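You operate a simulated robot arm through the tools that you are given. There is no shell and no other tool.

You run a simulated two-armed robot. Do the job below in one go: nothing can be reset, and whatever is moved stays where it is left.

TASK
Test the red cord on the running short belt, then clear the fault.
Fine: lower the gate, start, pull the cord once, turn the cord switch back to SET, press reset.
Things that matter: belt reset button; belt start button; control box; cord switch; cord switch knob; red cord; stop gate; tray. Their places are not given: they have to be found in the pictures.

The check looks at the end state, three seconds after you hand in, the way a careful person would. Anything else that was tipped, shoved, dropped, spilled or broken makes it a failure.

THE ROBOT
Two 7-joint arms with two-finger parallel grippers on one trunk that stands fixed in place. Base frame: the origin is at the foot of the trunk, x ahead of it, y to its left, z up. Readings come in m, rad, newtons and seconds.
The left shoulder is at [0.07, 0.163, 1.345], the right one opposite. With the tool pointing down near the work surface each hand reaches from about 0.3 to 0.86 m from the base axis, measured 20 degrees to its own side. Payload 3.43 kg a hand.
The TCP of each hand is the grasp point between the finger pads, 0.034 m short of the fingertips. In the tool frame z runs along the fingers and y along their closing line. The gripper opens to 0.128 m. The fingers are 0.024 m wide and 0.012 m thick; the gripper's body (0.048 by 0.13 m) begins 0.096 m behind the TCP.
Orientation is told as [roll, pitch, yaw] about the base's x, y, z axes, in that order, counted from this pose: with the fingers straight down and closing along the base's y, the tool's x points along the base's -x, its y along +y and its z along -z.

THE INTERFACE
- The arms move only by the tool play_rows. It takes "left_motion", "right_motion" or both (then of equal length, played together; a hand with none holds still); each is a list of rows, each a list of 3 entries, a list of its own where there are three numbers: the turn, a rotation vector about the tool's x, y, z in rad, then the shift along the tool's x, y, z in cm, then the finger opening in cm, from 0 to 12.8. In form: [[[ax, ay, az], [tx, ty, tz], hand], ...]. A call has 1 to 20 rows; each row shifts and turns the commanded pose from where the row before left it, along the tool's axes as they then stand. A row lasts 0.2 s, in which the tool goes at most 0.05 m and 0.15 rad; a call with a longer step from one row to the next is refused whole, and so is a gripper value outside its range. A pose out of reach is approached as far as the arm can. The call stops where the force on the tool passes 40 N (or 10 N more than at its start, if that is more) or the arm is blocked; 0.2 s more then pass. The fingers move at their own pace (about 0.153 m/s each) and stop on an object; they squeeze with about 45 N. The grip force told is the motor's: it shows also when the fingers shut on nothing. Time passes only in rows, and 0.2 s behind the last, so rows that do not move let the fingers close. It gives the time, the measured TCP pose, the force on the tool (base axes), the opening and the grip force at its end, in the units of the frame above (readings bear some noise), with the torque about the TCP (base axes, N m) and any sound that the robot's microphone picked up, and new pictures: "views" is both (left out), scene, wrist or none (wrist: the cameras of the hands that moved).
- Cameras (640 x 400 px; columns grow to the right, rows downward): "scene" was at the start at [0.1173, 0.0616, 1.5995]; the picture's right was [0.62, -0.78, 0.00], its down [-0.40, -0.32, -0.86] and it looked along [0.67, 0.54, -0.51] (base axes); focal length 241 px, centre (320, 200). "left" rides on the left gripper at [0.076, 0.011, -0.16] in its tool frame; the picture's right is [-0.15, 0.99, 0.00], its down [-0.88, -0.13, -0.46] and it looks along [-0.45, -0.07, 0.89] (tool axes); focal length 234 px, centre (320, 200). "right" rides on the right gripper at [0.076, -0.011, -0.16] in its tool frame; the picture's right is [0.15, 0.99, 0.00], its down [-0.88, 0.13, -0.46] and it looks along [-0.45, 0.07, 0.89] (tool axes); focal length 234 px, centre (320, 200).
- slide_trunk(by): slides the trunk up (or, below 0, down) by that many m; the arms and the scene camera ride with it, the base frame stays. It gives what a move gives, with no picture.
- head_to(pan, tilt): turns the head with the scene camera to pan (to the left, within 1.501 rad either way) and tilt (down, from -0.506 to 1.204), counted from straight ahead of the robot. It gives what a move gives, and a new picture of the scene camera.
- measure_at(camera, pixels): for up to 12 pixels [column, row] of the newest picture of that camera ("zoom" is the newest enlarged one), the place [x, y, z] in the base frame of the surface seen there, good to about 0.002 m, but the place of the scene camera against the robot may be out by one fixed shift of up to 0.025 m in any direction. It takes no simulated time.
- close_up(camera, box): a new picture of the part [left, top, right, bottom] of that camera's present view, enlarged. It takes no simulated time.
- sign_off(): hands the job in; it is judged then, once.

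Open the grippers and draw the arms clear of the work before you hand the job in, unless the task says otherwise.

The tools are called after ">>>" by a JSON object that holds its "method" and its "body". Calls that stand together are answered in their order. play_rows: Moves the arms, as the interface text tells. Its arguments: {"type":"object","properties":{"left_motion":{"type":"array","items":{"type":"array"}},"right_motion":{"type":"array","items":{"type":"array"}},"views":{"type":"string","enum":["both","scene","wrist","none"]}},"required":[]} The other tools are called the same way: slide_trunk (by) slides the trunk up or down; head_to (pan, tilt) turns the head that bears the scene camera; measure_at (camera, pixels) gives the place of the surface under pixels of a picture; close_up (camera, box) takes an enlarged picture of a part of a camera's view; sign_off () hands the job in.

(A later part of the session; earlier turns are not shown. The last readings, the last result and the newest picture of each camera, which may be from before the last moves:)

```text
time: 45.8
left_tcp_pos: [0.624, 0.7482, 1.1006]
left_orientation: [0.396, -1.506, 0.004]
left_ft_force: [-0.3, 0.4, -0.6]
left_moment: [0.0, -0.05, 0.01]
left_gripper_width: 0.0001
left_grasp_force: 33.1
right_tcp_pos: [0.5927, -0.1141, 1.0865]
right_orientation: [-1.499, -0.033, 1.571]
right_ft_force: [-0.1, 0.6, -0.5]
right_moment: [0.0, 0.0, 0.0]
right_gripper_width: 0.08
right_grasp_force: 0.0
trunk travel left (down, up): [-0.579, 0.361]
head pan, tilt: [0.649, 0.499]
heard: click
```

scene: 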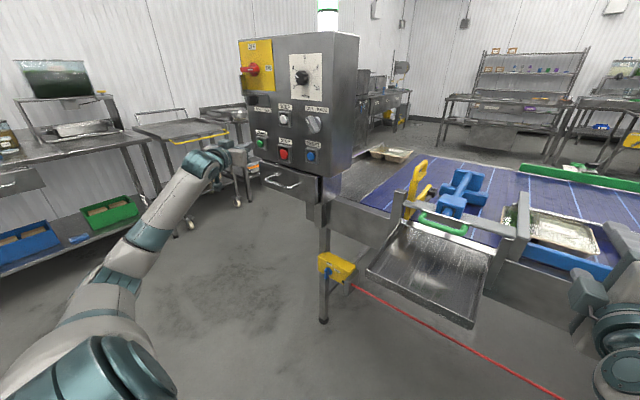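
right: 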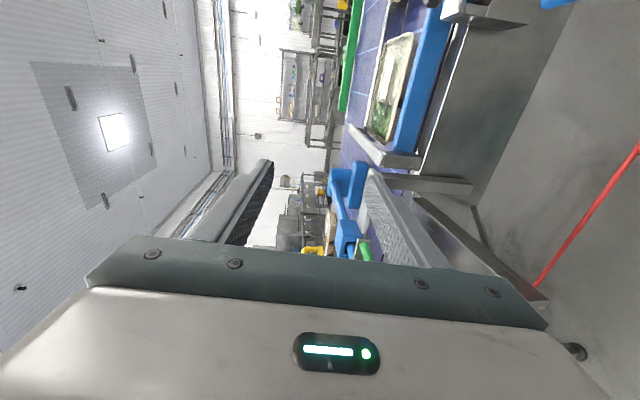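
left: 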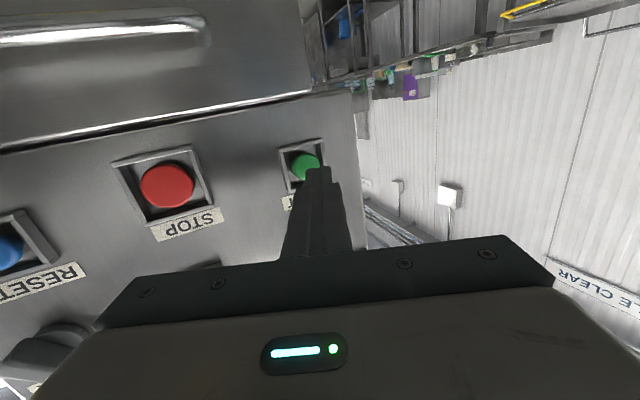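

START clicked, and the trays are moving left (belt running). I now pull the left hand back and pitch it down to clear the drawer handle before lowering the trunk.

>>> {"method": "play_rows", "body": {"left_motion": [[[0, 0.1, 0], [0, 0, -4], 0], [[0, 0.15, 0], [0, 0, -4], 0], [[0, 0.15, 0], [0, 0, -4], 0], [[0, 0.15, 0], [0, 0, -4], 0], [[0, 0.15, 0], [0, 0, -4], 0]], "views": "scene"}}

>>> {"method": "slide_trunk", "body": {"by": -0.5}}

```text
time: 47.0
left_tcp_pos: [0.4509, 0.6749, 1.1641]
left_orientation: [0.04, -0.809, 0.37]
left_ft_force: [-0.5, 0.1, 0.3]
left_moment: [-0.01, 0.01, 0.02]
left_gripper_width: 0.0
left_grasp_force: 33.8
right_tcp_pos: [0.5939, -0.1153, 1.0868]
right_orientation: [-1.501, -0.033, 1.572]
right_ft_force: [0.5, -0.8, 0.0]
right_moment: [0.01, 0.03, 0.03]
right_gripper_width: 0.0801
right_grasp_force: 0.0
trunk travel left (down, up): [-0.579, 0.361]
head pan, tilt: [0.649, 0.499]
```

scene: 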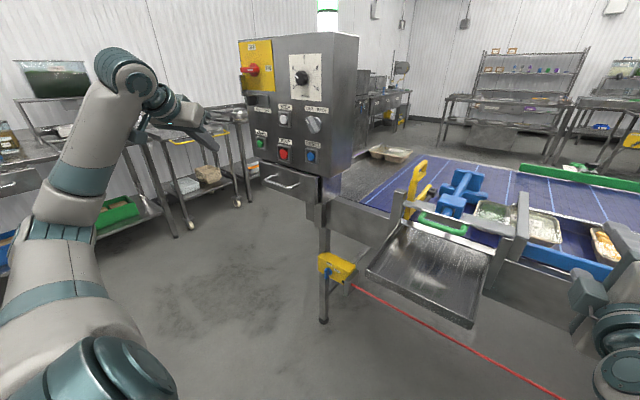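

```text
refused: -0.5 is not a number from -0.4 to 0.4
```

A single slide is limited to 0.4 m, so I lower by 0.4 and then 0.1.

>>> {"method": "slide_trunk", "body": {"by": -0.4}}

>>> {"method": "slide_trunk", "body": {"by": -0.1}}

>>> {"method": "head_to", "body": {"pan": 0.0, "tilt": 0.3}}

```text
time: 50.9
left_tcp_pos: [0.4498, 0.6773, 0.7635]
left_orientation: [0.037, -0.811, 0.372]
left_ft_force: [0.2, -0.7, -0.1]
left_moment: [-0.03, 0.02, -0.03]
left_gripper_width: 0.0
left_grasp_force: 32.8
right_tcp_pos: [0.5923, -0.1149, 0.6873]
right_orientation: [-1.5, -0.033, 1.572]
right_ft_force: [-0.6, -0.8, -0.1]
right_moment: [0.01, -0.01, 0.01]
right_gripper_width: 0.0798
right_grasp_force: 0.1
trunk travel left (down, up): [-0.179, 0.761]
head pan, tilt: [0.649, 0.499]
```

```text
time: 52.2
left_tcp_pos: [0.4507, 0.6766, 0.6635]
left_orientation: [0.037, -0.813, 0.372]
left_ft_force: [-0.3, -0.1, -0.2]
left_moment: [0.02, 0.0, 0.03]
left_gripper_width: 0.0
left_grasp_force: 32.6
right_tcp_pos: [0.5927, -0.1144, 0.5862]
right_orientation: [-1.498, -0.031, 1.571]
right_ft_force: [0.6, -0.6, -0.4]
right_moment: [0.01, 0.04, -0.02]
right_gripper_width: 0.0799
right_grasp_force: 0.0
trunk travel left (down, up): [-0.079, 0.861]
head pan, tilt: [0.649, 0.499]
```

```text
time: 53.2
left_tcp_pos: [0.452, 0.6763, 0.664]
left_orientation: [0.036, -0.811, 0.371]
left_ft_force: [0.7, 0.0, -0.7]
left_moment: [-0.04, 0.01, 0.02]
left_gripper_width: 0.0
left_grasp_force: 33.1
right_tcp_pos: [0.5931, -0.115, 0.587]
right_orientation: [-1.5, -0.032, 1.571]
right_ft_force: [0.1, 0.1, -0.4]
right_moment: [0.0, 0.01, -0.03]
right_gripper_width: 0.0798
right_grasp_force: 0.1
trunk travel left (down, up): [-0.079, 0.861]
head pan, tilt: [0.0, 0.3]
```

scene: 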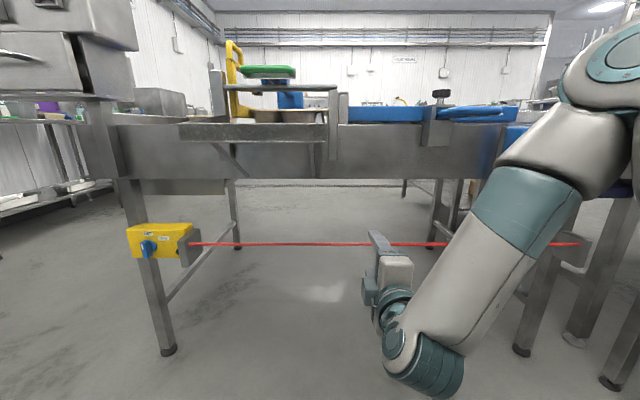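

The cord passes across at row ≈243 just beyond the right hand's fingertips. I move the right hand down and forward (open 8 cm, fingers closing vertically) and look with its camera.

>>> {"method": "play_rows", "body": {"right_motion": [[[0, 0, 0], [0.07, 1.97, 2.8], 8], [[0, 0, 0], [0.07, 1.97, 2.8], 8], [[0, 0, 0], [0.07, 1.97, 2.8], 8]]}}

```text
time: 54.0
left_tcp_pos: [0.4512, 0.6759, 0.6632]
left_orientation: [0.036, -0.81, 0.372]
left_ft_force: [0.0, -0.1, -0.7]
left_moment: [0.02, 0.01, -0.01]
left_gripper_width: 0.0
left_grasp_force: 32.3
right_tcp_pos: [0.6705, -0.105, 0.5284]
right_orientation: [-1.495, -0.031, 1.563]
right_ft_force: [-0.2, 0.1, -0.2]
right_moment: [0.02, 0.01, -0.02]
right_gripper_width: 0.0798
right_grasp_force: 0.0
right hand out of reach, approached as far as the arm can: row 3
trunk travel left (down, up): [-0.079, 0.861]
head pan, tilt: [0.0, 0.3]
```

scene: 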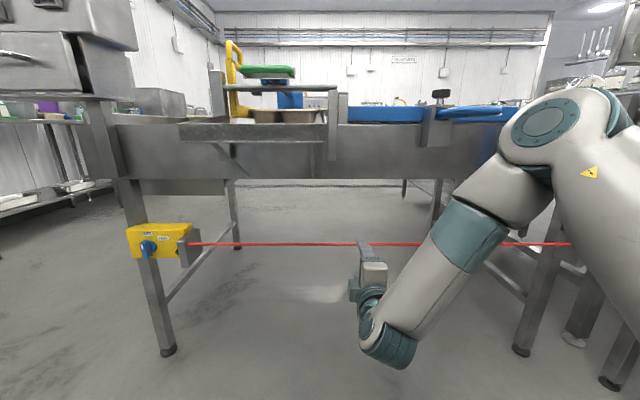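
right: 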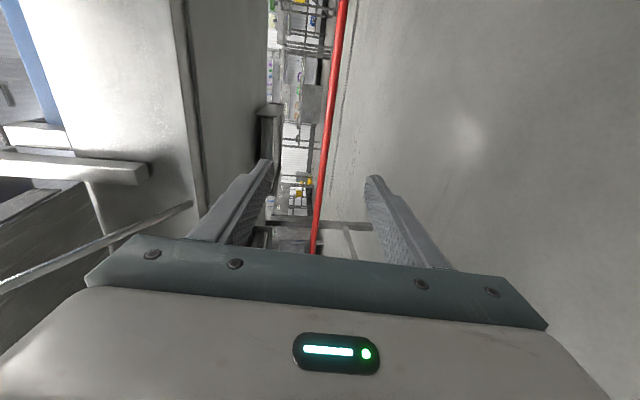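

The cord runs between the open fingers in the right wrist view (column ≈320–340). I measure it and the arm's posture to see why reach ran out.

>>> {"method": "measure_at", "body": {"camera": "right", "pixels": [[340, 30], [332, 100], [325, 160], [319, 210], [316, 240]]}}

>>> {"method": "measure_at", "body": {"camera": "scene", "pixels": [[545, 125], [520, 185], [450, 240], [400, 340], [370, 330], [600, 180], [365, 260], [300, 243], [250, 115], [310, 116]]}}

```text
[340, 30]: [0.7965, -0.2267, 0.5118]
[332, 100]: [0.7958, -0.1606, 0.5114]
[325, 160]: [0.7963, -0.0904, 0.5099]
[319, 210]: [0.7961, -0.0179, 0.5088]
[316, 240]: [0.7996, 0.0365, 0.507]
```

```text
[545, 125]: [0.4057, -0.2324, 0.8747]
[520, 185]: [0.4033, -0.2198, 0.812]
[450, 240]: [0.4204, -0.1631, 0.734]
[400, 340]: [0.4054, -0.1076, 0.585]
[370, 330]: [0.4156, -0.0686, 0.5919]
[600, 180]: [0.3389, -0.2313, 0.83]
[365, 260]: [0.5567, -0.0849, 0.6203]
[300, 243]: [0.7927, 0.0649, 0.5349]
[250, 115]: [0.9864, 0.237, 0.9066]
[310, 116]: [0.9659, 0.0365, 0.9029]
```

The cord is at (0.796, −0.10, 0.510), but with this roll the right wrist limits reach to x≈0.67. I roll the right hand the other way round (camera to the left side), which should free the wrist.

>>> {"method": "play_rows", "body": {"right_motion": [[[0, 0, 0.15], [0, 0, -1], 8], [[0, 0, 0.15], [0, 0, -1], 8], [[0, 0, 0.15], [0, 0, 0], 8], [[0, 0, 0.15], [0, 0, 0], 8], [[0, 0, 0.15], [0, 0, 0], 8], [[0, 0, 0.15], [0, 0, 0], 8], [[0, 0, 0.15], [0, 0, 0], 8], [[0, 0, 0.15], [0, 0, 0], 8], [[0, 0, 0.15], [0, 0, 0], 8], [[0, 0, 0.15], [0, 0, 0], 8], [[0, 0, 0.15], [0, 0, 0], 8], [[0, 0, 0.15], [0, 0, 0], 8], [[0, 0, 0.15], [0, 0, 0], 8], [[0, 0, 0.15], [0, 0, 0], 8], [[0, 0, 0.15], [0, 0, 0], 8], [[0, 0, 0.15], [0, 0, 0], 8], [[0, 0, 0.15], [0, 0, 0], 8], [[0, 0, 0.15], [0, 0, 0], 8], [[0, 0, 0.15], [0, 0, 0], 8], [[0, 0, 0.15], [0, 0, 0], 8]]}}

```text
time: 58.2
left_tcp_pos: [0.45, 0.6774, 0.6627]
left_orientation: [0.037, -0.811, 0.372]
left_ft_force: [0.2, 0.4, -0.1]
left_moment: [-0.02, 0.0, -0.01]
left_gripper_width: 0.0002
left_grasp_force: 32.9
right_tcp_pos: [0.65, -0.1052, 0.528]
right_orientation: [1.5, -0.109, -1.56]
right_ft_force: [0.2, -0.7, -0.6]
right_moment: [0.02, -0.03, -0.01]
right_gripper_width: 0.08
right_grasp_force: 0.1
trunk travel left (down, up): [-0.079, 0.861]
head pan, tilt: [0.0, 0.3]
```

scene: 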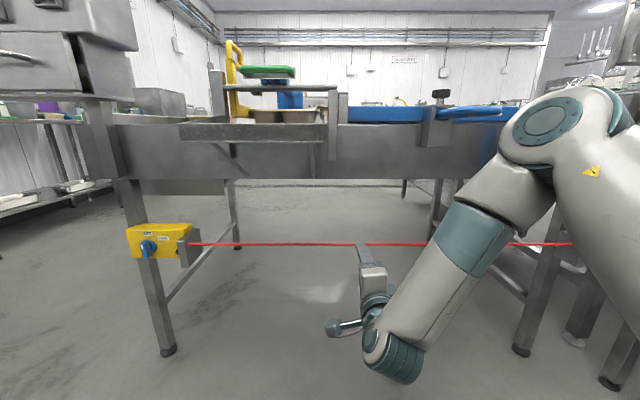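
right: 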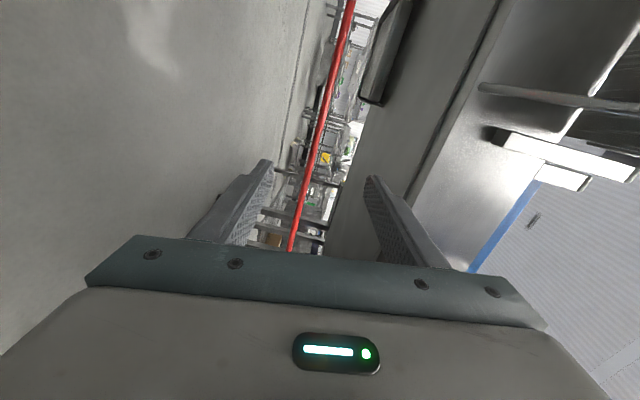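

The hand rolled freely with the same arm posture, so I test going forward again in this roll.

>>> {"method": "play_rows", "body": {"right_motion": [[[0, 0, 0], [0, 0, 2.5], 8], [[0, 0, 0], [0, 0, 2.5], 8], [[0, 0, 0], [0, 0, 2.5], 8]]}}

```text
time: 59.0
left_tcp_pos: [0.4519, 0.6769, 0.6637]
left_orientation: [0.036, -0.812, 0.372]
left_ft_force: [-0.5, -0.8, -0.7]
left_moment: [0.02, -0.02, 0.01]
left_gripper_width: 0.0
left_grasp_force: 33.1
right_tcp_pos: [0.7224, -0.093, 0.5302]
right_orientation: [1.493, -0.112, -1.567]
right_ft_force: [-0.6, -0.3, -0.4]
right_moment: [0.0, -0.02, 0.05]
right_gripper_width: 0.0797
right_grasp_force: 0.1
right hand out of reach, approached as far as the arm can: row 2, 3
trunk travel left (down, up): [-0.079, 0.861]
head pan, tilt: [0.0, 0.3]
```

scene: 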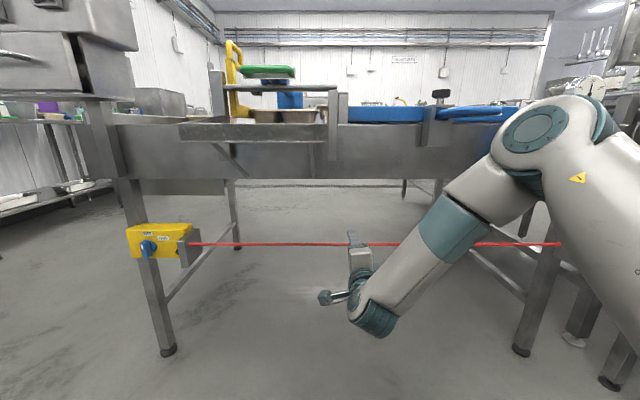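
right: 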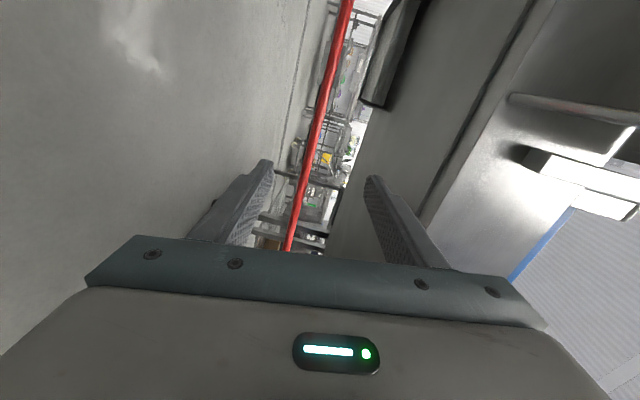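

It did advance to x 0.722 (the flag only marks a small sideways drift). I continue in smaller steps to put the cord between the pads: +6.6 cm in x, −2 cm in z.

>>> {"method": "play_rows", "body": {"right_motion": [[[0, 0, 0], [0.05, -0.37, 1.7], 8], [[0, 0, 0], [0.05, -0.37, 1.7], 8], [[0, 0, 0], [0.05, -0.37, 1.7], 8], [[0, 0, 0], [0.05, -0.37, 1.7], 8]]}}

```text
time: 60.0
left_tcp_pos: [0.4519, 0.6764, 0.6626]
left_orientation: [0.037, -0.81, 0.37]
left_ft_force: [0.3, 1.3, -0.2]
left_moment: [-0.01, 0.0, 0.02]
left_gripper_width: 0.0003
left_grasp_force: 32.5
right_tcp_pos: [0.785, -0.0756, 0.5204]
right_orientation: [1.491, -0.11, -1.567]
right_ft_force: [-0.8, -0.2, -1.1]
right_moment: [0.02, 0.02, -0.03]
right_gripper_width: 0.0801
right_grasp_force: 0.0
right hand out of reach, approached as far as the arm can: row 1, 2, 3, 4
trunk travel left (down, up): [-0.079, 0.861]
head pan, tilt: [0.0, 0.3]
```

scene: 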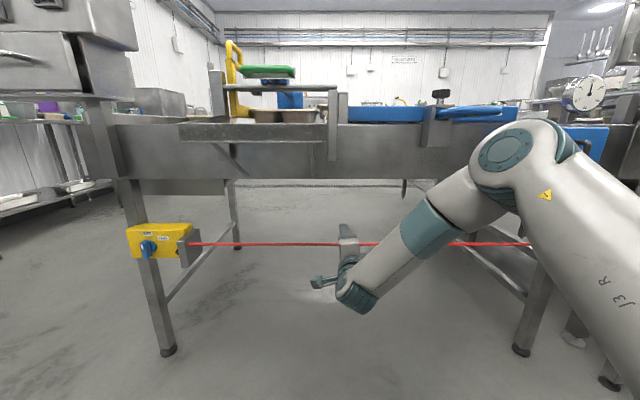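
right: 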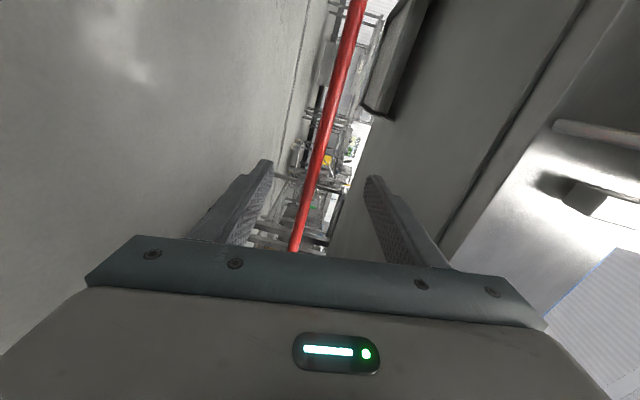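

The cord now lies between the pads (fingertips past it). I centre vertically (−1 cm) and close on it.

>>> {"method": "play_rows", "body": {"right_motion": [[[0, 0, 0], [0.1, -0.93, 0.88], 8], [[0, 0, 0], [0, 0, 0], 5], [[0, 0, 0], [0, 0, 0], 2.5], [[0, 0, 0], [0, 0, 0], 0.5], [[0, 0, 0], [0, 0, 0], 0.5]]}}

```text
time: 61.2
left_tcp_pos: [0.4522, 0.677, 0.6623]
left_orientation: [0.036, -0.81, 0.372]
left_ft_force: [-0.1, 0.5, -0.8]
left_moment: [0.0, 0.03, 0.0]
left_gripper_width: 0.0002
left_grasp_force: 32.7
right_tcp_pos: [0.7927, -0.0696, 0.5142]
right_orientation: [1.489, -0.109, -1.568]
right_ft_force: [-1.8, -0.1, -8.3]
right_moment: [1.15, 0.06, -0.19]
right_gripper_width: 0.0121
right_grasp_force: 45.0
right hand out of reach, approached as far as the arm can: row 1
trunk travel left (down, up): [-0.079, 0.861]
head pan, tilt: [0.0, 0.3]
```

scene: 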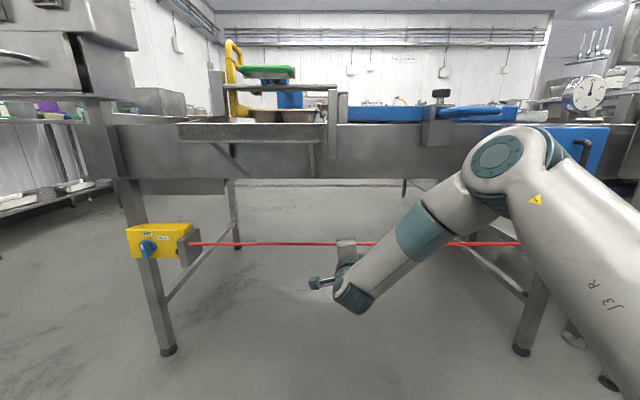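
right: 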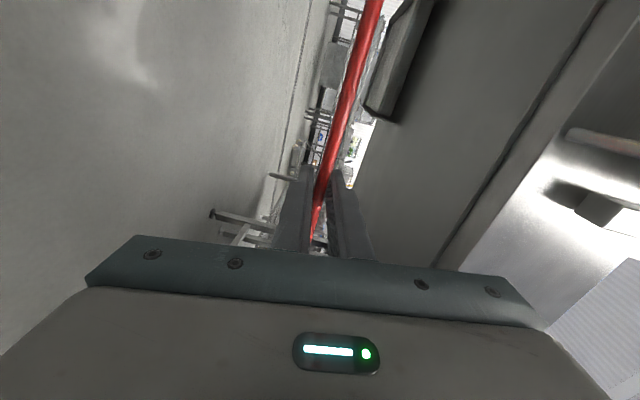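

The cord is gripped (1.2 cm opening). I pull it toward the robot, 5 cm at 1 cm per row, listening for the trip click.

>>> {"method": "play_rows", "body": {"right_motion": [[[0, 0, 0], [0, -0.08, -1], 0.5], [[0, 0, 0], [0, -0.08, -1], 0.5], [[0, 0, 0], [0, -0.08, -1], 0.5], [[0, 0, 0], [0, -0.08, -1], 0.5], [[0, 0, 0], [0, -0.08, -1], 0.5]]}}

```text
time: 61.6
left_tcp_pos: [0.4527, 0.6759, 0.6617]
left_orientation: [0.038, -0.806, 0.371]
left_ft_force: [-0.1, 0.0, 0.1]
left_moment: [0.02, -0.01, 0.06]
left_gripper_width: 0.0
left_grasp_force: 33.1
right_tcp_pos: [0.7931, -0.07, 0.5133]
right_orientation: [1.493, -0.108, -1.571]
right_ft_force: [31.9, 7.1, -11.9]
right_moment: [1.17, 0.0, 0.57]
right_gripper_width: 0.0119
right_grasp_force: 45.5
trunk travel left (down, up): [-0.079, 0.861]
head pan, tilt: [0.0, 0.3]
stopped in row 1 (right hand): the force on the tool passed its limit at 54 N (the readings are from after the stop); the commanded pose is now the measured one
```

scene: 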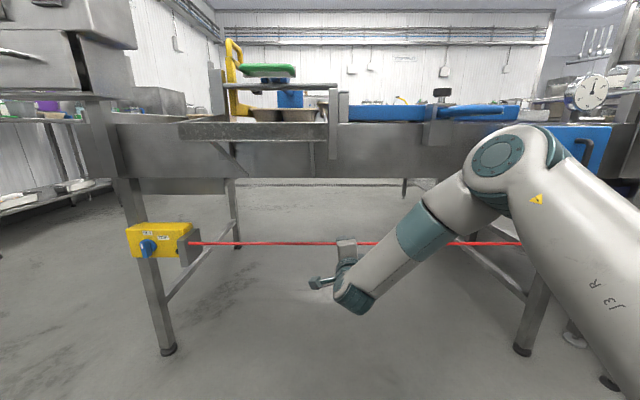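
right: 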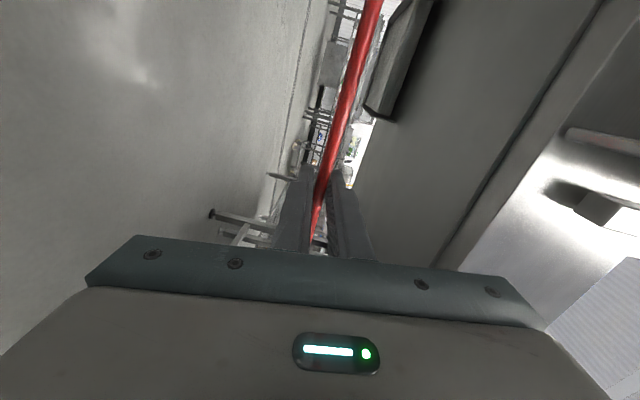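

The cord doesn't give at all toward the robot (54 N), so it must move in another direction. I relax the pull, then try pulling gently along the cord away from the switch (−y).

>>> {"method": "play_rows", "body": {"right_motion": [[[0, 0, 0], [0, 0, 0.4], 0.5], [[0, 0, 0], [0, 0, 0], 0.5]], "views": "none"}}

```text
time: 62.2
left_tcp_pos: [0.4532, 0.676, 0.6623]
left_orientation: [0.036, -0.811, 0.372]
left_ft_force: [-0.3, 0.0, 0.4]
left_moment: [-0.02, 0.02, -0.01]
left_gripper_width: 0.0
left_grasp_force: 33.4
right_tcp_pos: [0.7925, -0.0698, 0.512]
right_orientation: [1.488, -0.112, -1.569]
right_ft_force: [-7.3, 5.8, -16.0]
right_moment: [1.17, 0.1, -0.12]
right_gripper_width: 0.0119
right_grasp_force: 45.4
trunk travel left (down, up): [-0.079, 0.861]
head pan, tilt: [0.0, 0.3]
```

Residual is −16 N in z (the hand is lifting the cord). I relax downward slightly, then pull along −y in 0.5 cm rows.

>>> {"method": "play_rows", "body": {"right_motion": [[[0, 0, 0], [0, -0.3, -0.05], 0.5], [[0, 0, 0], [0, 0, 0], 0.5]], "views": "none"}}

```text
time: 62.8
left_tcp_pos: [0.4517, 0.677, 0.6644]
left_orientation: [0.039, -0.812, 0.371]
left_ft_force: [0.0, -0.3, 0.0]
left_moment: [0.02, 0.0, -0.01]
left_gripper_width: 0.0001
left_grasp_force: 33.3
right_tcp_pos: [0.792, -0.0698, 0.5121]
right_orientation: [1.494, -0.11, -1.573]
right_ft_force: [-22.5, 6.6, -12.1]
right_moment: [1.18, 0.15, 0.0]
right_gripper_width: 0.0117
right_grasp_force: 45.2
trunk travel left (down, up): [-0.079, 0.861]
head pan, tilt: [0.0, 0.3]
```

Now a gentle pull along the cord, away from the switch (−y), 0.5 cm per row.

>>> {"method": "play_rows", "body": {"right_motion": [[[0, 0, 0], [-0.5, -0.06, 0], 0.5], [[0, 0, 0], [-0.5, -0.06, 0], 0.5], [[0, 0, 0], [-0.5, -0.06, 0], 0.5]]}}

```text
time: 63.4
left_tcp_pos: [0.4545, 0.6755, 0.6637]
left_orientation: [0.033, -0.808, 0.37]
left_ft_force: [-1.0, 0.1, 0.0]
left_moment: [0.0, -0.02, -0.05]
left_gripper_width: 0.0
left_grasp_force: 32.8
right_tcp_pos: [0.793, -0.0718, 0.514]
right_orientation: [1.483, -0.109, -1.565]
right_ft_force: [22.2, 21.5, -5.7]
right_moment: [1.27, 0.12, -0.08]
right_gripper_width: 0.0121
right_grasp_force: 44.6
right hand out of reach, approached as far as the arm can: row 2, 3
trunk travel left (down, up): [-0.079, 0.861]
head pan, tilt: [0.0, 0.3]
stopped in row 3 (right hand): the force on the tool passed its limit at 42 N (the readings are from after the stop); the commanded pose is now the measured one
```

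scene: 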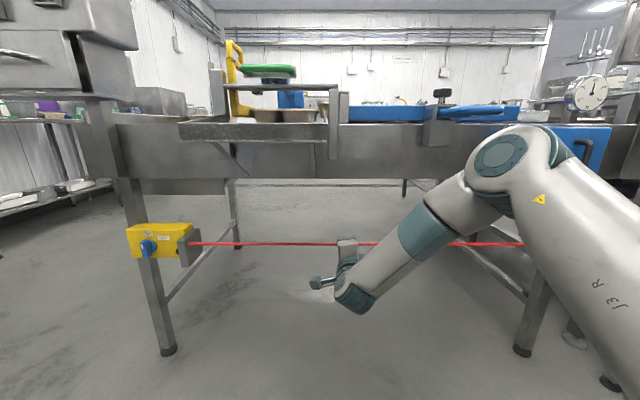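
right: 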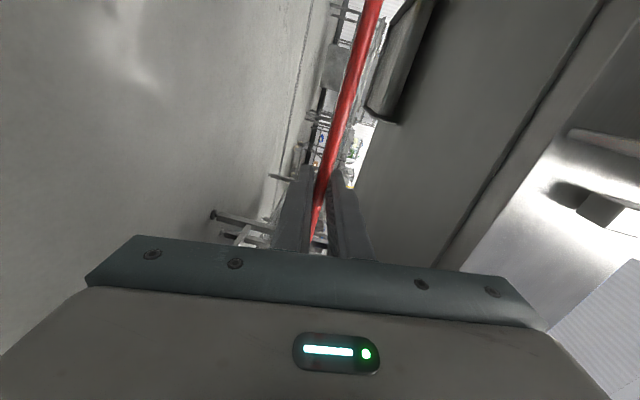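

The cord is stiff along y too (21 N for 2 mm). With the grip still on, I try straight down using the trunk by 1 cm, which is force-guarded.

>>> {"method": "slide_trunk", "body": {"by": -0.01}}

```text
time: 63.9
left_tcp_pos: [0.4523, 0.6742, 0.6517]
left_orientation: [0.037, -0.809, 0.368]
left_ft_force: [0.3, -0.5, -0.4]
left_moment: [-0.01, 0.0, -0.03]
left_gripper_width: 0.0002
left_grasp_force: 32.8
right_tcp_pos: [0.7912, -0.0705, 0.5096]
right_orientation: [1.497, -0.107, -1.565]
right_ft_force: [36.4, 17.8, 3.4]
right_moment: [1.33, -0.2, 0.29]
right_gripper_width: 0.0119
right_grasp_force: 44.7
trunk travel left (down, up): [-0.069, 0.871]
head pan, tilt: [0.0, 0.3]
stopped: the force on the tool passed its limit at 43 N (the readings are from after the stop); the commanded pose is now the measured one
```

The vertical force stayed small (3 N) while the x-force grew, so residual x stress confuses things. I release the cord to clear the stress and look at where it rests.

>>> {"method": "play_rows", "body": {"right_motion": [[[0, 0, 0], [0, 0, 0], 4], [[0, 0, 0], [0, 0, 0], 4]]}}

>>> {"method": "measure_at", "body": {"camera": "right", "pixels": [[365, 30], [352, 90], [338, 140], [325, 185]]}}

>>> {"method": "close_up", "body": {"camera": "scene", "box": [100, 200, 260, 300]}}

```text
time: 64.5
left_tcp_pos: [0.4542, 0.6741, 0.654]
left_orientation: [0.036, -0.811, 0.371]
left_ft_force: [0.0, 0.6, 0.6]
left_moment: [-0.02, 0.02, 0.01]
left_gripper_width: 0.0
left_grasp_force: 32.9
right_tcp_pos: [0.7904, -0.0713, 0.5057]
right_orientation: [1.49, -0.11, -1.567]
right_ft_force: [-0.6, -0.5, -0.4]
right_moment: [0.0, -0.02, 0.03]
right_gripper_width: 0.0398
right_grasp_force: 0.0
trunk travel left (down, up): [-0.069, 0.871]
head pan, tilt: [0.0, 0.3]
```

scene: 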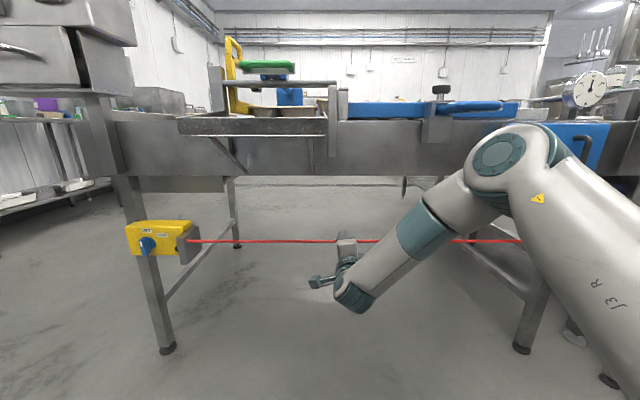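
right: 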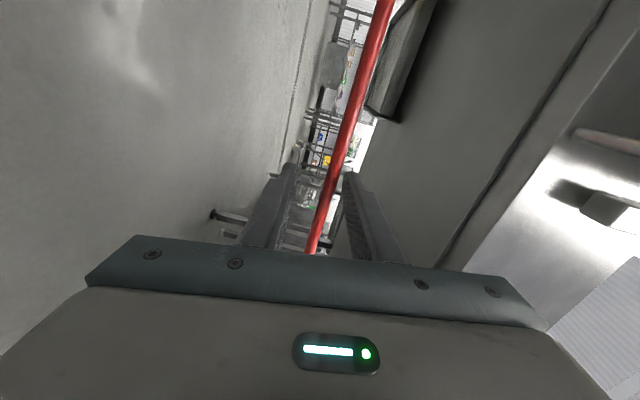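

```text
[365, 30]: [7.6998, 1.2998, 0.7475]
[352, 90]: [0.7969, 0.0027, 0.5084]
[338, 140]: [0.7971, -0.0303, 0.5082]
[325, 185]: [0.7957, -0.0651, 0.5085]
```

```text
4.00 times, centred on (180, 250) of scene
```

zoom: 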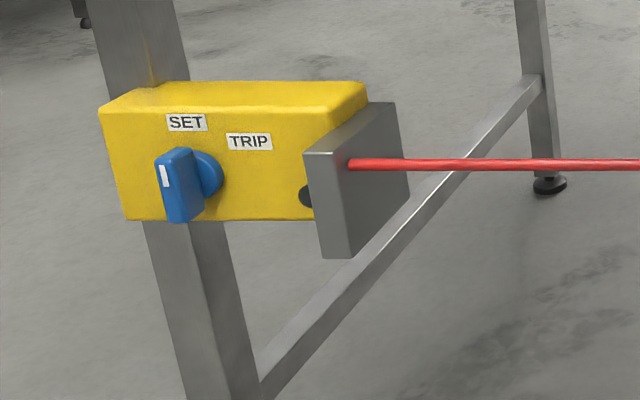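

The cord rests at (0.796, −0.065, 0.508), with the knob still on SET. I keep the fingers loosely around the cord (2 cm) and move down with the trunk so only the upper finger pushes it downward, without x stress.

>>> {"method": "play_rows", "body": {"right_motion": [[[0, 0, 0], [0, 0.2, 0], 2.2], [[0, 0, 0], [0, 0, 0], 2.2]], "views": "none"}}

>>> {"method": "slide_trunk", "body": {"by": -0.02}}

```text
time: 65.1
left_tcp_pos: [0.4535, 0.6747, 0.6536]
left_orientation: [0.035, -0.811, 0.369]
left_ft_force: [0.2, 0.1, 0.3]
left_moment: [0.02, 0.0, -0.03]
left_gripper_width: 0.0
left_grasp_force: 32.6
right_tcp_pos: [0.7919, -0.0726, 0.5087]
right_orientation: [1.492, -0.107, -1.569]
right_ft_force: [0.7, 0.1, 0.2]
right_moment: [0.0, 0.01, 0.02]
right_gripper_width: 0.0222
right_grasp_force: 0.1
trunk travel left (down, up): [-0.069, 0.871]
head pan, tilt: [0.0, 0.3]
```

```text
time: 65.8
left_tcp_pos: [0.4523, 0.6735, 0.6331]
left_orientation: [0.034, -0.809, 0.37]
left_ft_force: [0.1, 0.2, -0.4]
left_moment: [-0.01, -0.01, 0.0]
left_gripper_width: 0.0
left_grasp_force: 32.9
right_tcp_pos: [0.7918, -0.0735, 0.4891]
right_orientation: [1.496, -0.107, -1.567]
right_ft_force: [-1.2, -2.0, 6.5]
right_moment: [0.11, -0.07, 0.02]
right_gripper_width: 0.0255
right_grasp_force: 3.1
trunk travel left (down, up): [-0.049, 0.891]
head pan, tilt: [0.0, 0.3]
```

The cord follows downward by ~1.5 cm with only 6.5 N, so down is the pull direction. I continue 2 cm further, listening for the trip.

>>> {"method": "slide_trunk", "body": {"by": -0.02}}

>>> {"method": "play_rows", "body": {"right_motion": [[[0, 0, 0], [0, 0, 0], 2.2]]}}

```text
time: 66.5
left_tcp_pos: [0.4523, 0.674, 0.614]
left_orientation: [0.034, -0.814, 0.37]
left_ft_force: [0.6, -1.1, -0.3]
left_moment: [-0.03, 0.01, -0.02]
left_gripper_width: 0.0
left_grasp_force: 32.9
right_tcp_pos: [0.7912, -0.0727, 0.471]
right_orientation: [1.496, -0.106, -1.568]
right_ft_force: [0.1, -2.9, 10.9]
right_moment: [0.19, -0.04, 0.0]
right_gripper_width: 0.0281
right_grasp_force: 5.2
trunk travel left (down, up): [-0.029, 0.911]
head pan, tilt: [0.0, 0.3]
```

```text
time: 66.9
left_tcp_pos: [0.4527, 0.6739, 0.6141]
left_orientation: [0.034, -0.812, 0.368]
left_ft_force: [-0.9, -0.1, -0.2]
left_moment: [0.0, 0.01, 0.01]
left_gripper_width: 0.0001
left_grasp_force: 34.1
right_tcp_pos: [0.792, -0.0727, 0.4695]
right_orientation: [1.494, -0.108, -1.569]
right_ft_force: [1.9, -4.0, 10.4]
right_moment: [0.21, -0.08, -0.07]
right_gripper_width: 0.0283
right_grasp_force: 6.1
trunk travel left (down, up): [-0.029, 0.911]
head pan, tilt: [0.0, 0.3]
```

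scene: 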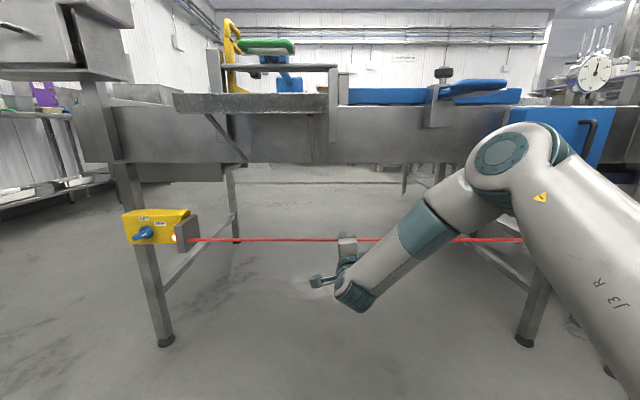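
right: 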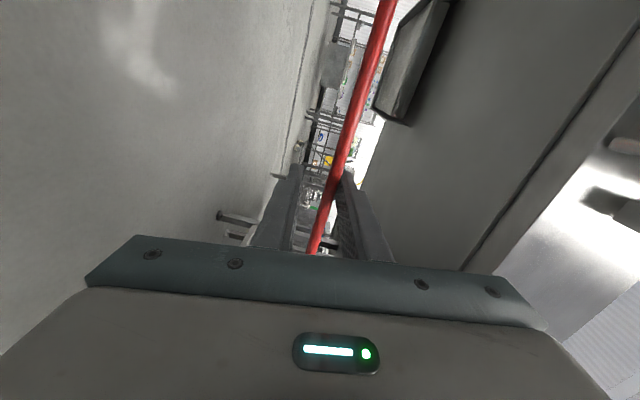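

The knob has turned toward TRIP and a lamp is lit beside the plate at (175,238): tripped. I let the cord back up with the trunk, and zoom on the switch.

>>> {"method": "close_up", "body": {"camera": "scene", "box": [100, 190, 240, 290]}}

>>> {"method": "slide_trunk", "body": {"by": 0.04}}

>>> {"method": "play_rows", "body": {"right_motion": [[[0, 0, 0], [0, 0, 0], 4], [[0, 0, 0], [0, 0, 0], 8]]}}

```text
4.00 times, centred on (170, 240) of scene
```

zoom: 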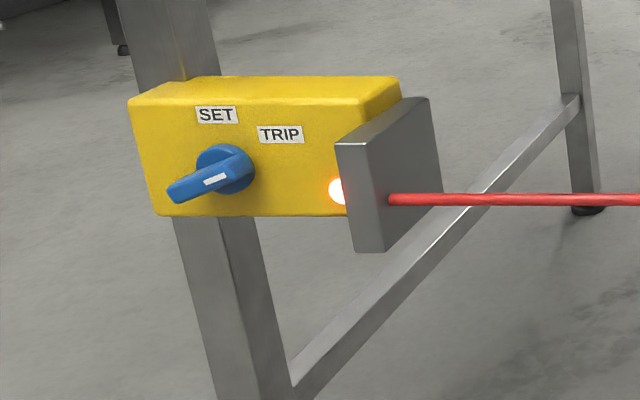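

```text
time: 67.7
left_tcp_pos: [0.4514, 0.6738, 0.6537]
left_orientation: [0.035, -0.811, 0.369]
left_ft_force: [0.1, 0.4, 0.2]
left_moment: [0.0, -0.01, 0.0]
left_gripper_width: 0.0
left_grasp_force: 33.4
right_tcp_pos: [0.7909, -0.0707, 0.5079]
right_orientation: [1.49, -0.11, -1.565]
right_ft_force: [-1.4, 0.7, 0.0]
right_moment: [0.01, -0.02, 0.02]
right_gripper_width: 0.0228
right_grasp_force: 0.5
trunk travel left (down, up): [-0.069, 0.871]
head pan, tilt: [0.0, 0.3]
```

```text
time: 68.3
left_tcp_pos: [0.4531, 0.675, 0.6518]
left_orientation: [0.034, -0.811, 0.371]
left_ft_force: [0.4, 0.2, -0.4]
left_moment: [0.01, 0.0, 0.0]
left_gripper_width: 0.0
left_grasp_force: 32.3
right_tcp_pos: [0.7922, -0.0722, 0.5078]
right_orientation: [1.491, -0.107, -1.567]
right_ft_force: [0.3, 0.0, 1.0]
right_moment: [0.03, 0.02, -0.02]
right_gripper_width: 0.0799
right_grasp_force: 0.0
trunk travel left (down, up): [-0.069, 0.871]
head pan, tilt: [0.0, 0.3]
```

scene: 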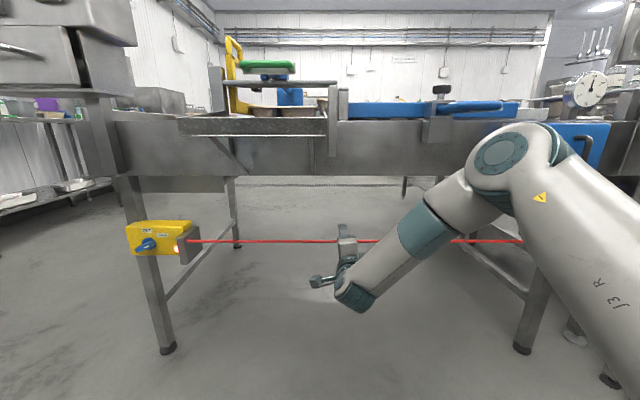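
right: 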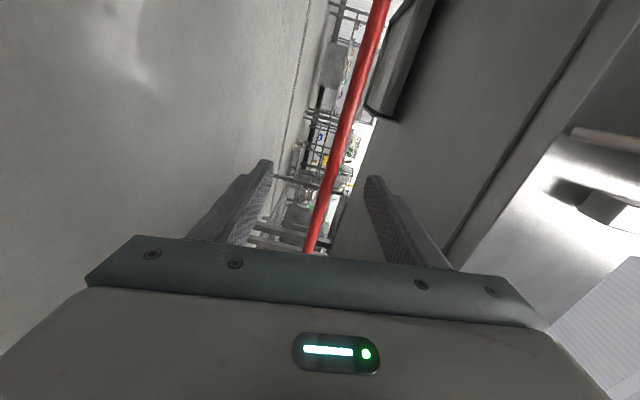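

Confirmed: lamp on and knob blade turned to TRIP. I retract the right hand from the cord and bring the left hand to face the switch (pitch −1.5, yaw 0).

>>> {"method": "play_rows", "body": {"left_motion": [[[0.0893, 0, 0.085], [0, 0, 0], 2], [[0.0893, 0, 0.085], [0, 0, 0], 4], [[0.0893, 0, 0.085], [0, 0, 0], 6], [[0, -0.138, 0], [0, -3.1, 2.8], 6], [[0, -0.138, 0], [0, -3.1, 2.8], 6], [[0, -0.138, 0], [0, -3.1, 2.8], 6], [[0, -0.138, 0], [0, -3.1, 2.8], 6], [[0, -0.138, 0], [0, -3.1, 2.8], 6]], "right_motion": [[[0, 0, 0], [0, 0, -1], 8], [[0, 0, 0], [0, 0, -4], 8], [[0, 0, 0], [0, 0, -4], 8], [[0, 0, 0], [0, 0, -4], 8], [[0, 0, 0], [0, 0, -4], 8], [[0, 0, 0], [0, 0, 0], 8], [[0, 0, 0], [0, 0, 0], 8], [[0, 0, 0], [0, 0, 0], 8]]}}

```text
time: 70.1
left_tcp_pos: [0.5778, 0.5257, 0.584]
left_orientation: [0.299, -1.493, -0.271]
left_ft_force: [0.0, 0.4, -0.1]
left_moment: [-0.05, 0.02, 0.01]
left_gripper_width: 0.06
left_grasp_force: 0.1
right_tcp_pos: [0.6219, -0.0721, 0.5223]
right_orientation: [1.494, -0.109, -1.568]
right_ft_force: [-0.5, 0.4, 0.5]
right_moment: [-0.01, 0.03, 0.02]
right_gripper_width: 0.0799
right_grasp_force: 0.0
trunk travel left (down, up): [-0.069, 0.871]
head pan, tilt: [0.0, 0.3]
```

scene: 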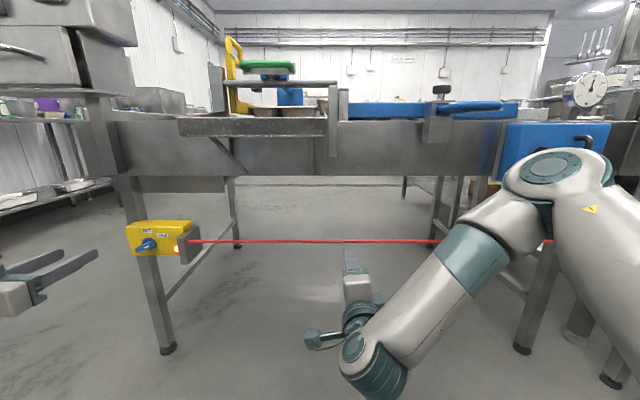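
right: 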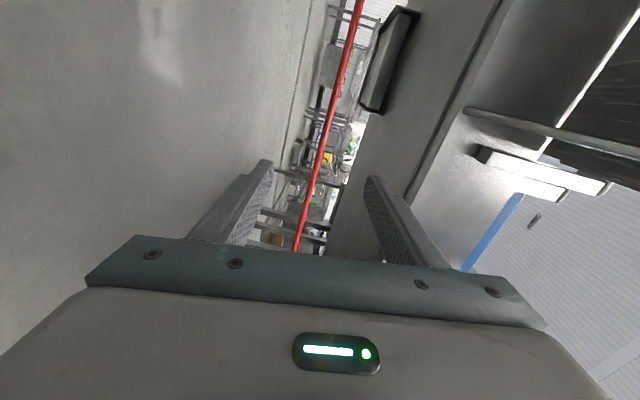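
left: 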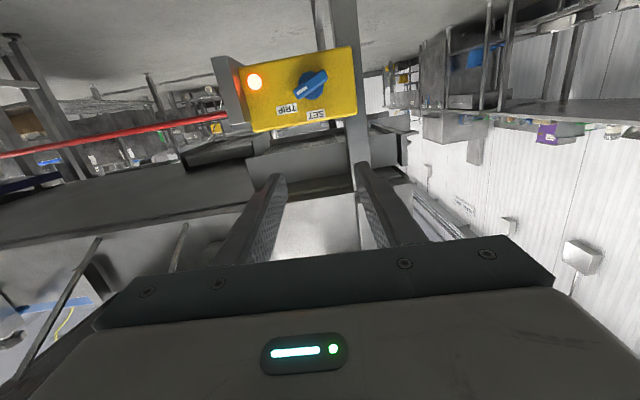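

The left wrist camera now sees the switch (knob at (310,85), picture upside down). I enlarge and measure it.

>>> {"method": "close_up", "body": {"camera": "left", "box": [220, 35, 370, 140]}}

>>> {"method": "measure_at", "body": {"camera": "left", "pixels": [[310, 85], [303, 92], [318, 78], [324, 73], [298, 96], [312, 98], [330, 100], [270, 110], [318, 115], [287, 108], [254, 82], [345, 60]]}}

```text
3.81 times, centred on (295, 88) of left
```

zoom: 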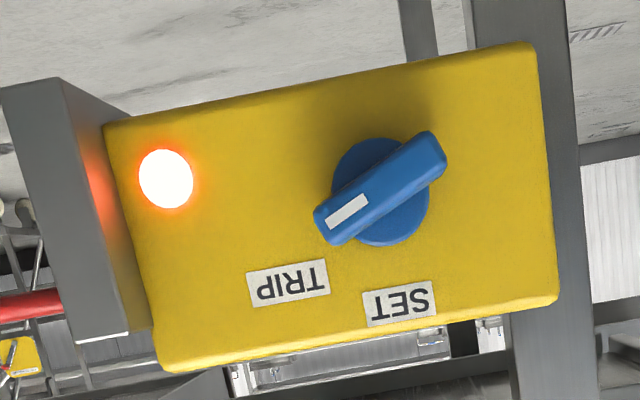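

```text
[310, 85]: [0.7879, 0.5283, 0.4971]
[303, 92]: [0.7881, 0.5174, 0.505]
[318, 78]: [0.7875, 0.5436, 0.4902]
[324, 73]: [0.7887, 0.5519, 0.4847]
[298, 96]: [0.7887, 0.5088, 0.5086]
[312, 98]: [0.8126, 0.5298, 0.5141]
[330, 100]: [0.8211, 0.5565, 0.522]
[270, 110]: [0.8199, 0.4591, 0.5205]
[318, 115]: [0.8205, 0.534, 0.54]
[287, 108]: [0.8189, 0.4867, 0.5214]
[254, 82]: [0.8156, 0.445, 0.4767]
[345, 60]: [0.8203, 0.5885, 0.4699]
```

Knob axis is at (y 0.530, z 0.497), blade front x≈0.788, base disc x≈0.8126, blade pointing 29° above horizontal toward TRIP; SET is straight up. I align the hand with +x, move in front of the knob, and roll +1.065 rad so the fingers straddle the blade.

>>> {"method": "play_rows", "body": {"left_motion": [[[0.03, -0.074, 0], [0, 0, 0], 5], [[0, 0, 0], [2.2, 0.07, 3.0], 5], [[0, 0, 0], [2.2, 0.07, 3.0], 5], [[0, 0, 0], [2.2, 0.07, 3.0], 5], [[0, 0, 0], [2.1, 0.07, 3.0], 5], [[0, 0, 0.133], [0, 0, 0], 5], [[0, 0, 0.133], [0, 0, 0], 5], [[0, 0, 0.133], [0, 0, 0], 5], [[0, 0, 0.133], [0, 0, 0], 5], [[0, 0, 0.133], [0, 0, 0], 5], [[0, 0, 0.133], [0, 0, 0], 5], [[0, 0, 0.133], [0, 0, 0], 5], [[0, 0, 0.133], [0, 0, 0], 5]], "views": "wrist"}}

```text
time: 72.9
left_tcp_pos: [0.6967, 0.529, 0.4958]
left_orientation: [1.566, -0.482, -1.573]
left_ft_force: [0.2, -0.2, -0.4]
left_moment: [0.01, -0.02, -0.04]
left_gripper_width: 0.0502
left_grasp_force: 0.2
right_tcp_pos: [0.6226, -0.0706, 0.5208]
right_orientation: [1.493, -0.108, -1.567]
right_ft_force: [0.3, -0.5, -0.3]
right_moment: [-0.01, 0.02, -0.01]
right_gripper_width: 0.0799
right_grasp_force: 0.1
trunk travel left (down, up): [-0.069, 0.871]
head pan, tilt: [0.0, 0.3]
```

left: 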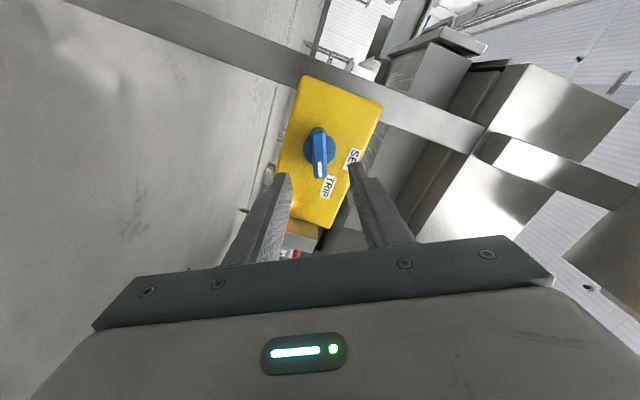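

The blade is now upright in the wrist picture, centred between the fingers at column 320. I measure once more before advancing.

>>> {"method": "measure_at", "body": {"camera": "left", "pixels": [[320, 170], [320, 160], [319, 150], [318, 140], [317, 131], [313, 150], [325, 150], [306, 150], [332, 150], [295, 205]]}}

>>> {"method": "close_up", "body": {"camera": "left", "box": [260, 60, 400, 240]}}

```text
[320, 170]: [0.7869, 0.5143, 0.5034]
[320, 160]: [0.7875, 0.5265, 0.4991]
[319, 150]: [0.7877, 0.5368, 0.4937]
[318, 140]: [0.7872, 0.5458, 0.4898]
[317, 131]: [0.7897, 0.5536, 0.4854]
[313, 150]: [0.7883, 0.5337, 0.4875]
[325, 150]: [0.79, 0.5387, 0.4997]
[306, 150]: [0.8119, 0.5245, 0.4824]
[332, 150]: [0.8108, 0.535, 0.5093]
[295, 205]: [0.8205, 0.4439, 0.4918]
```

```text
2.22 times, centred on (330, 150) of left
```

zoom: 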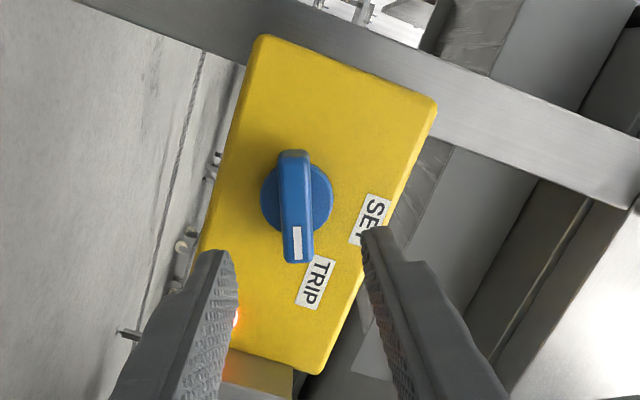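

Blade centre ≈(0.532, 0.495), aligned. I advance 7.6 cm so the pads straddle the blade, then close.

>>> {"method": "play_rows", "body": {"left_motion": [[[0, 0, 0], [0.07, 0.03, 2.6], 5], [[0, 0, 0], [0.06, 0.03, 2.6], 5], [[0, 0, 0], [0.05, 0.02, 2.4], 5], [[0, 0, 0], [0, 0, 0], 3], [[0, 0, 0], [0, 0, 0], 1], [[0, 0, 0], [0, 0, 0], 1]], "views": "both"}}

```text
time: 74.3
left_tcp_pos: [0.7724, 0.53, 0.4937]
left_orientation: [1.563, -0.485, -1.573]
left_ft_force: [-3.4, -2.6, -5.8]
left_moment: [0.03, -0.76, 0.18]
left_gripper_width: 0.0159
left_grasp_force: 45.2
right_tcp_pos: [0.6233, -0.0707, 0.5226]
right_orientation: [1.491, -0.107, -1.567]
right_ft_force: [-0.3, 0.5, 1.0]
right_moment: [0.0, 0.0, -0.03]
right_gripper_width: 0.0801
right_grasp_force: 0.0
trunk travel left (down, up): [-0.069, 0.871]
head pan, tilt: [0.0, 0.3]
```

scene: 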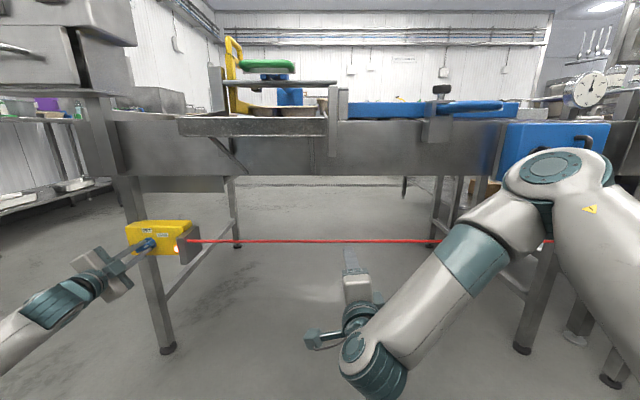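
left: 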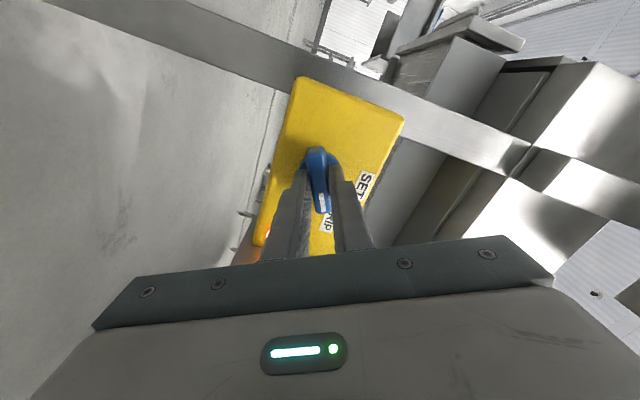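

Gripped on the blade (1.6 cm). I turn it counter‑clockwise (as seen from the robot) by about 1.08 rad toward SET.

>>> {"method": "play_rows", "body": {"left_motion": [[[0, 0, -0.12], [0, 0, 0], 1], [[0, 0, -0.12], [0, 0, 0], 1], [[0, 0, -0.12], [0, 0, 0], 1], [[0, 0, -0.12], [0, 0, 0], 1], [[0, 0, -0.12], [0, 0, 0], 1], [[0, 0, -0.12], [0, 0, 0], 1], [[0, 0, -0.12], [0, 0, 0], 1], [[0, 0, -0.12], [0, 0, 0], 1], [[0, 0, -0.12], [0, 0, 0], 1]], "views": "both"}}

```text
time: 76.3
left_tcp_pos: [0.7736, 0.5307, 0.4956]
left_orientation: [0.475, -1.562, -0.479]
left_ft_force: [-30.3, -10.2, -11.9]
left_moment: [-0.04, -0.01, 0.3]
left_gripper_width: 0.0161
left_grasp_force: 45.5
right_tcp_pos: [0.6228, -0.0697, 0.5224]
right_orientation: [1.492, -0.109, -1.568]
right_ft_force: [0.3, 0.4, 0.6]
right_moment: [-0.03, -0.02, -0.02]
right_gripper_width: 0.0797
right_grasp_force: 0.1
trunk travel left (down, up): [-0.069, 0.871]
head pan, tilt: [0.0, 0.3]
```

scene: 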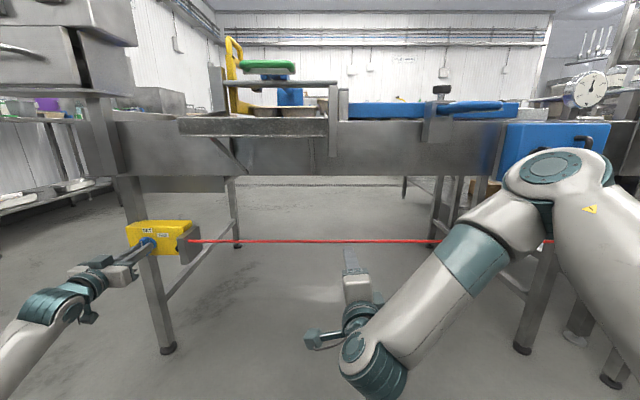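
left: 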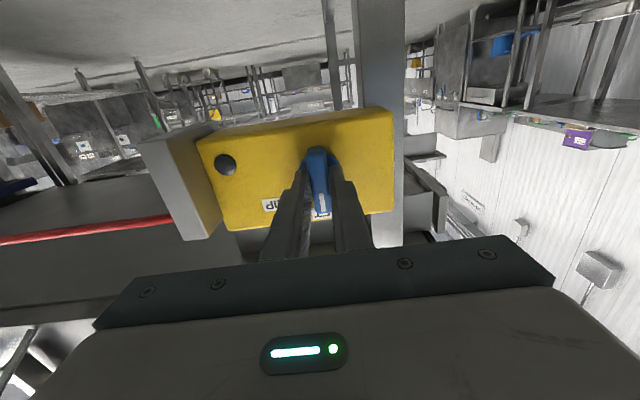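

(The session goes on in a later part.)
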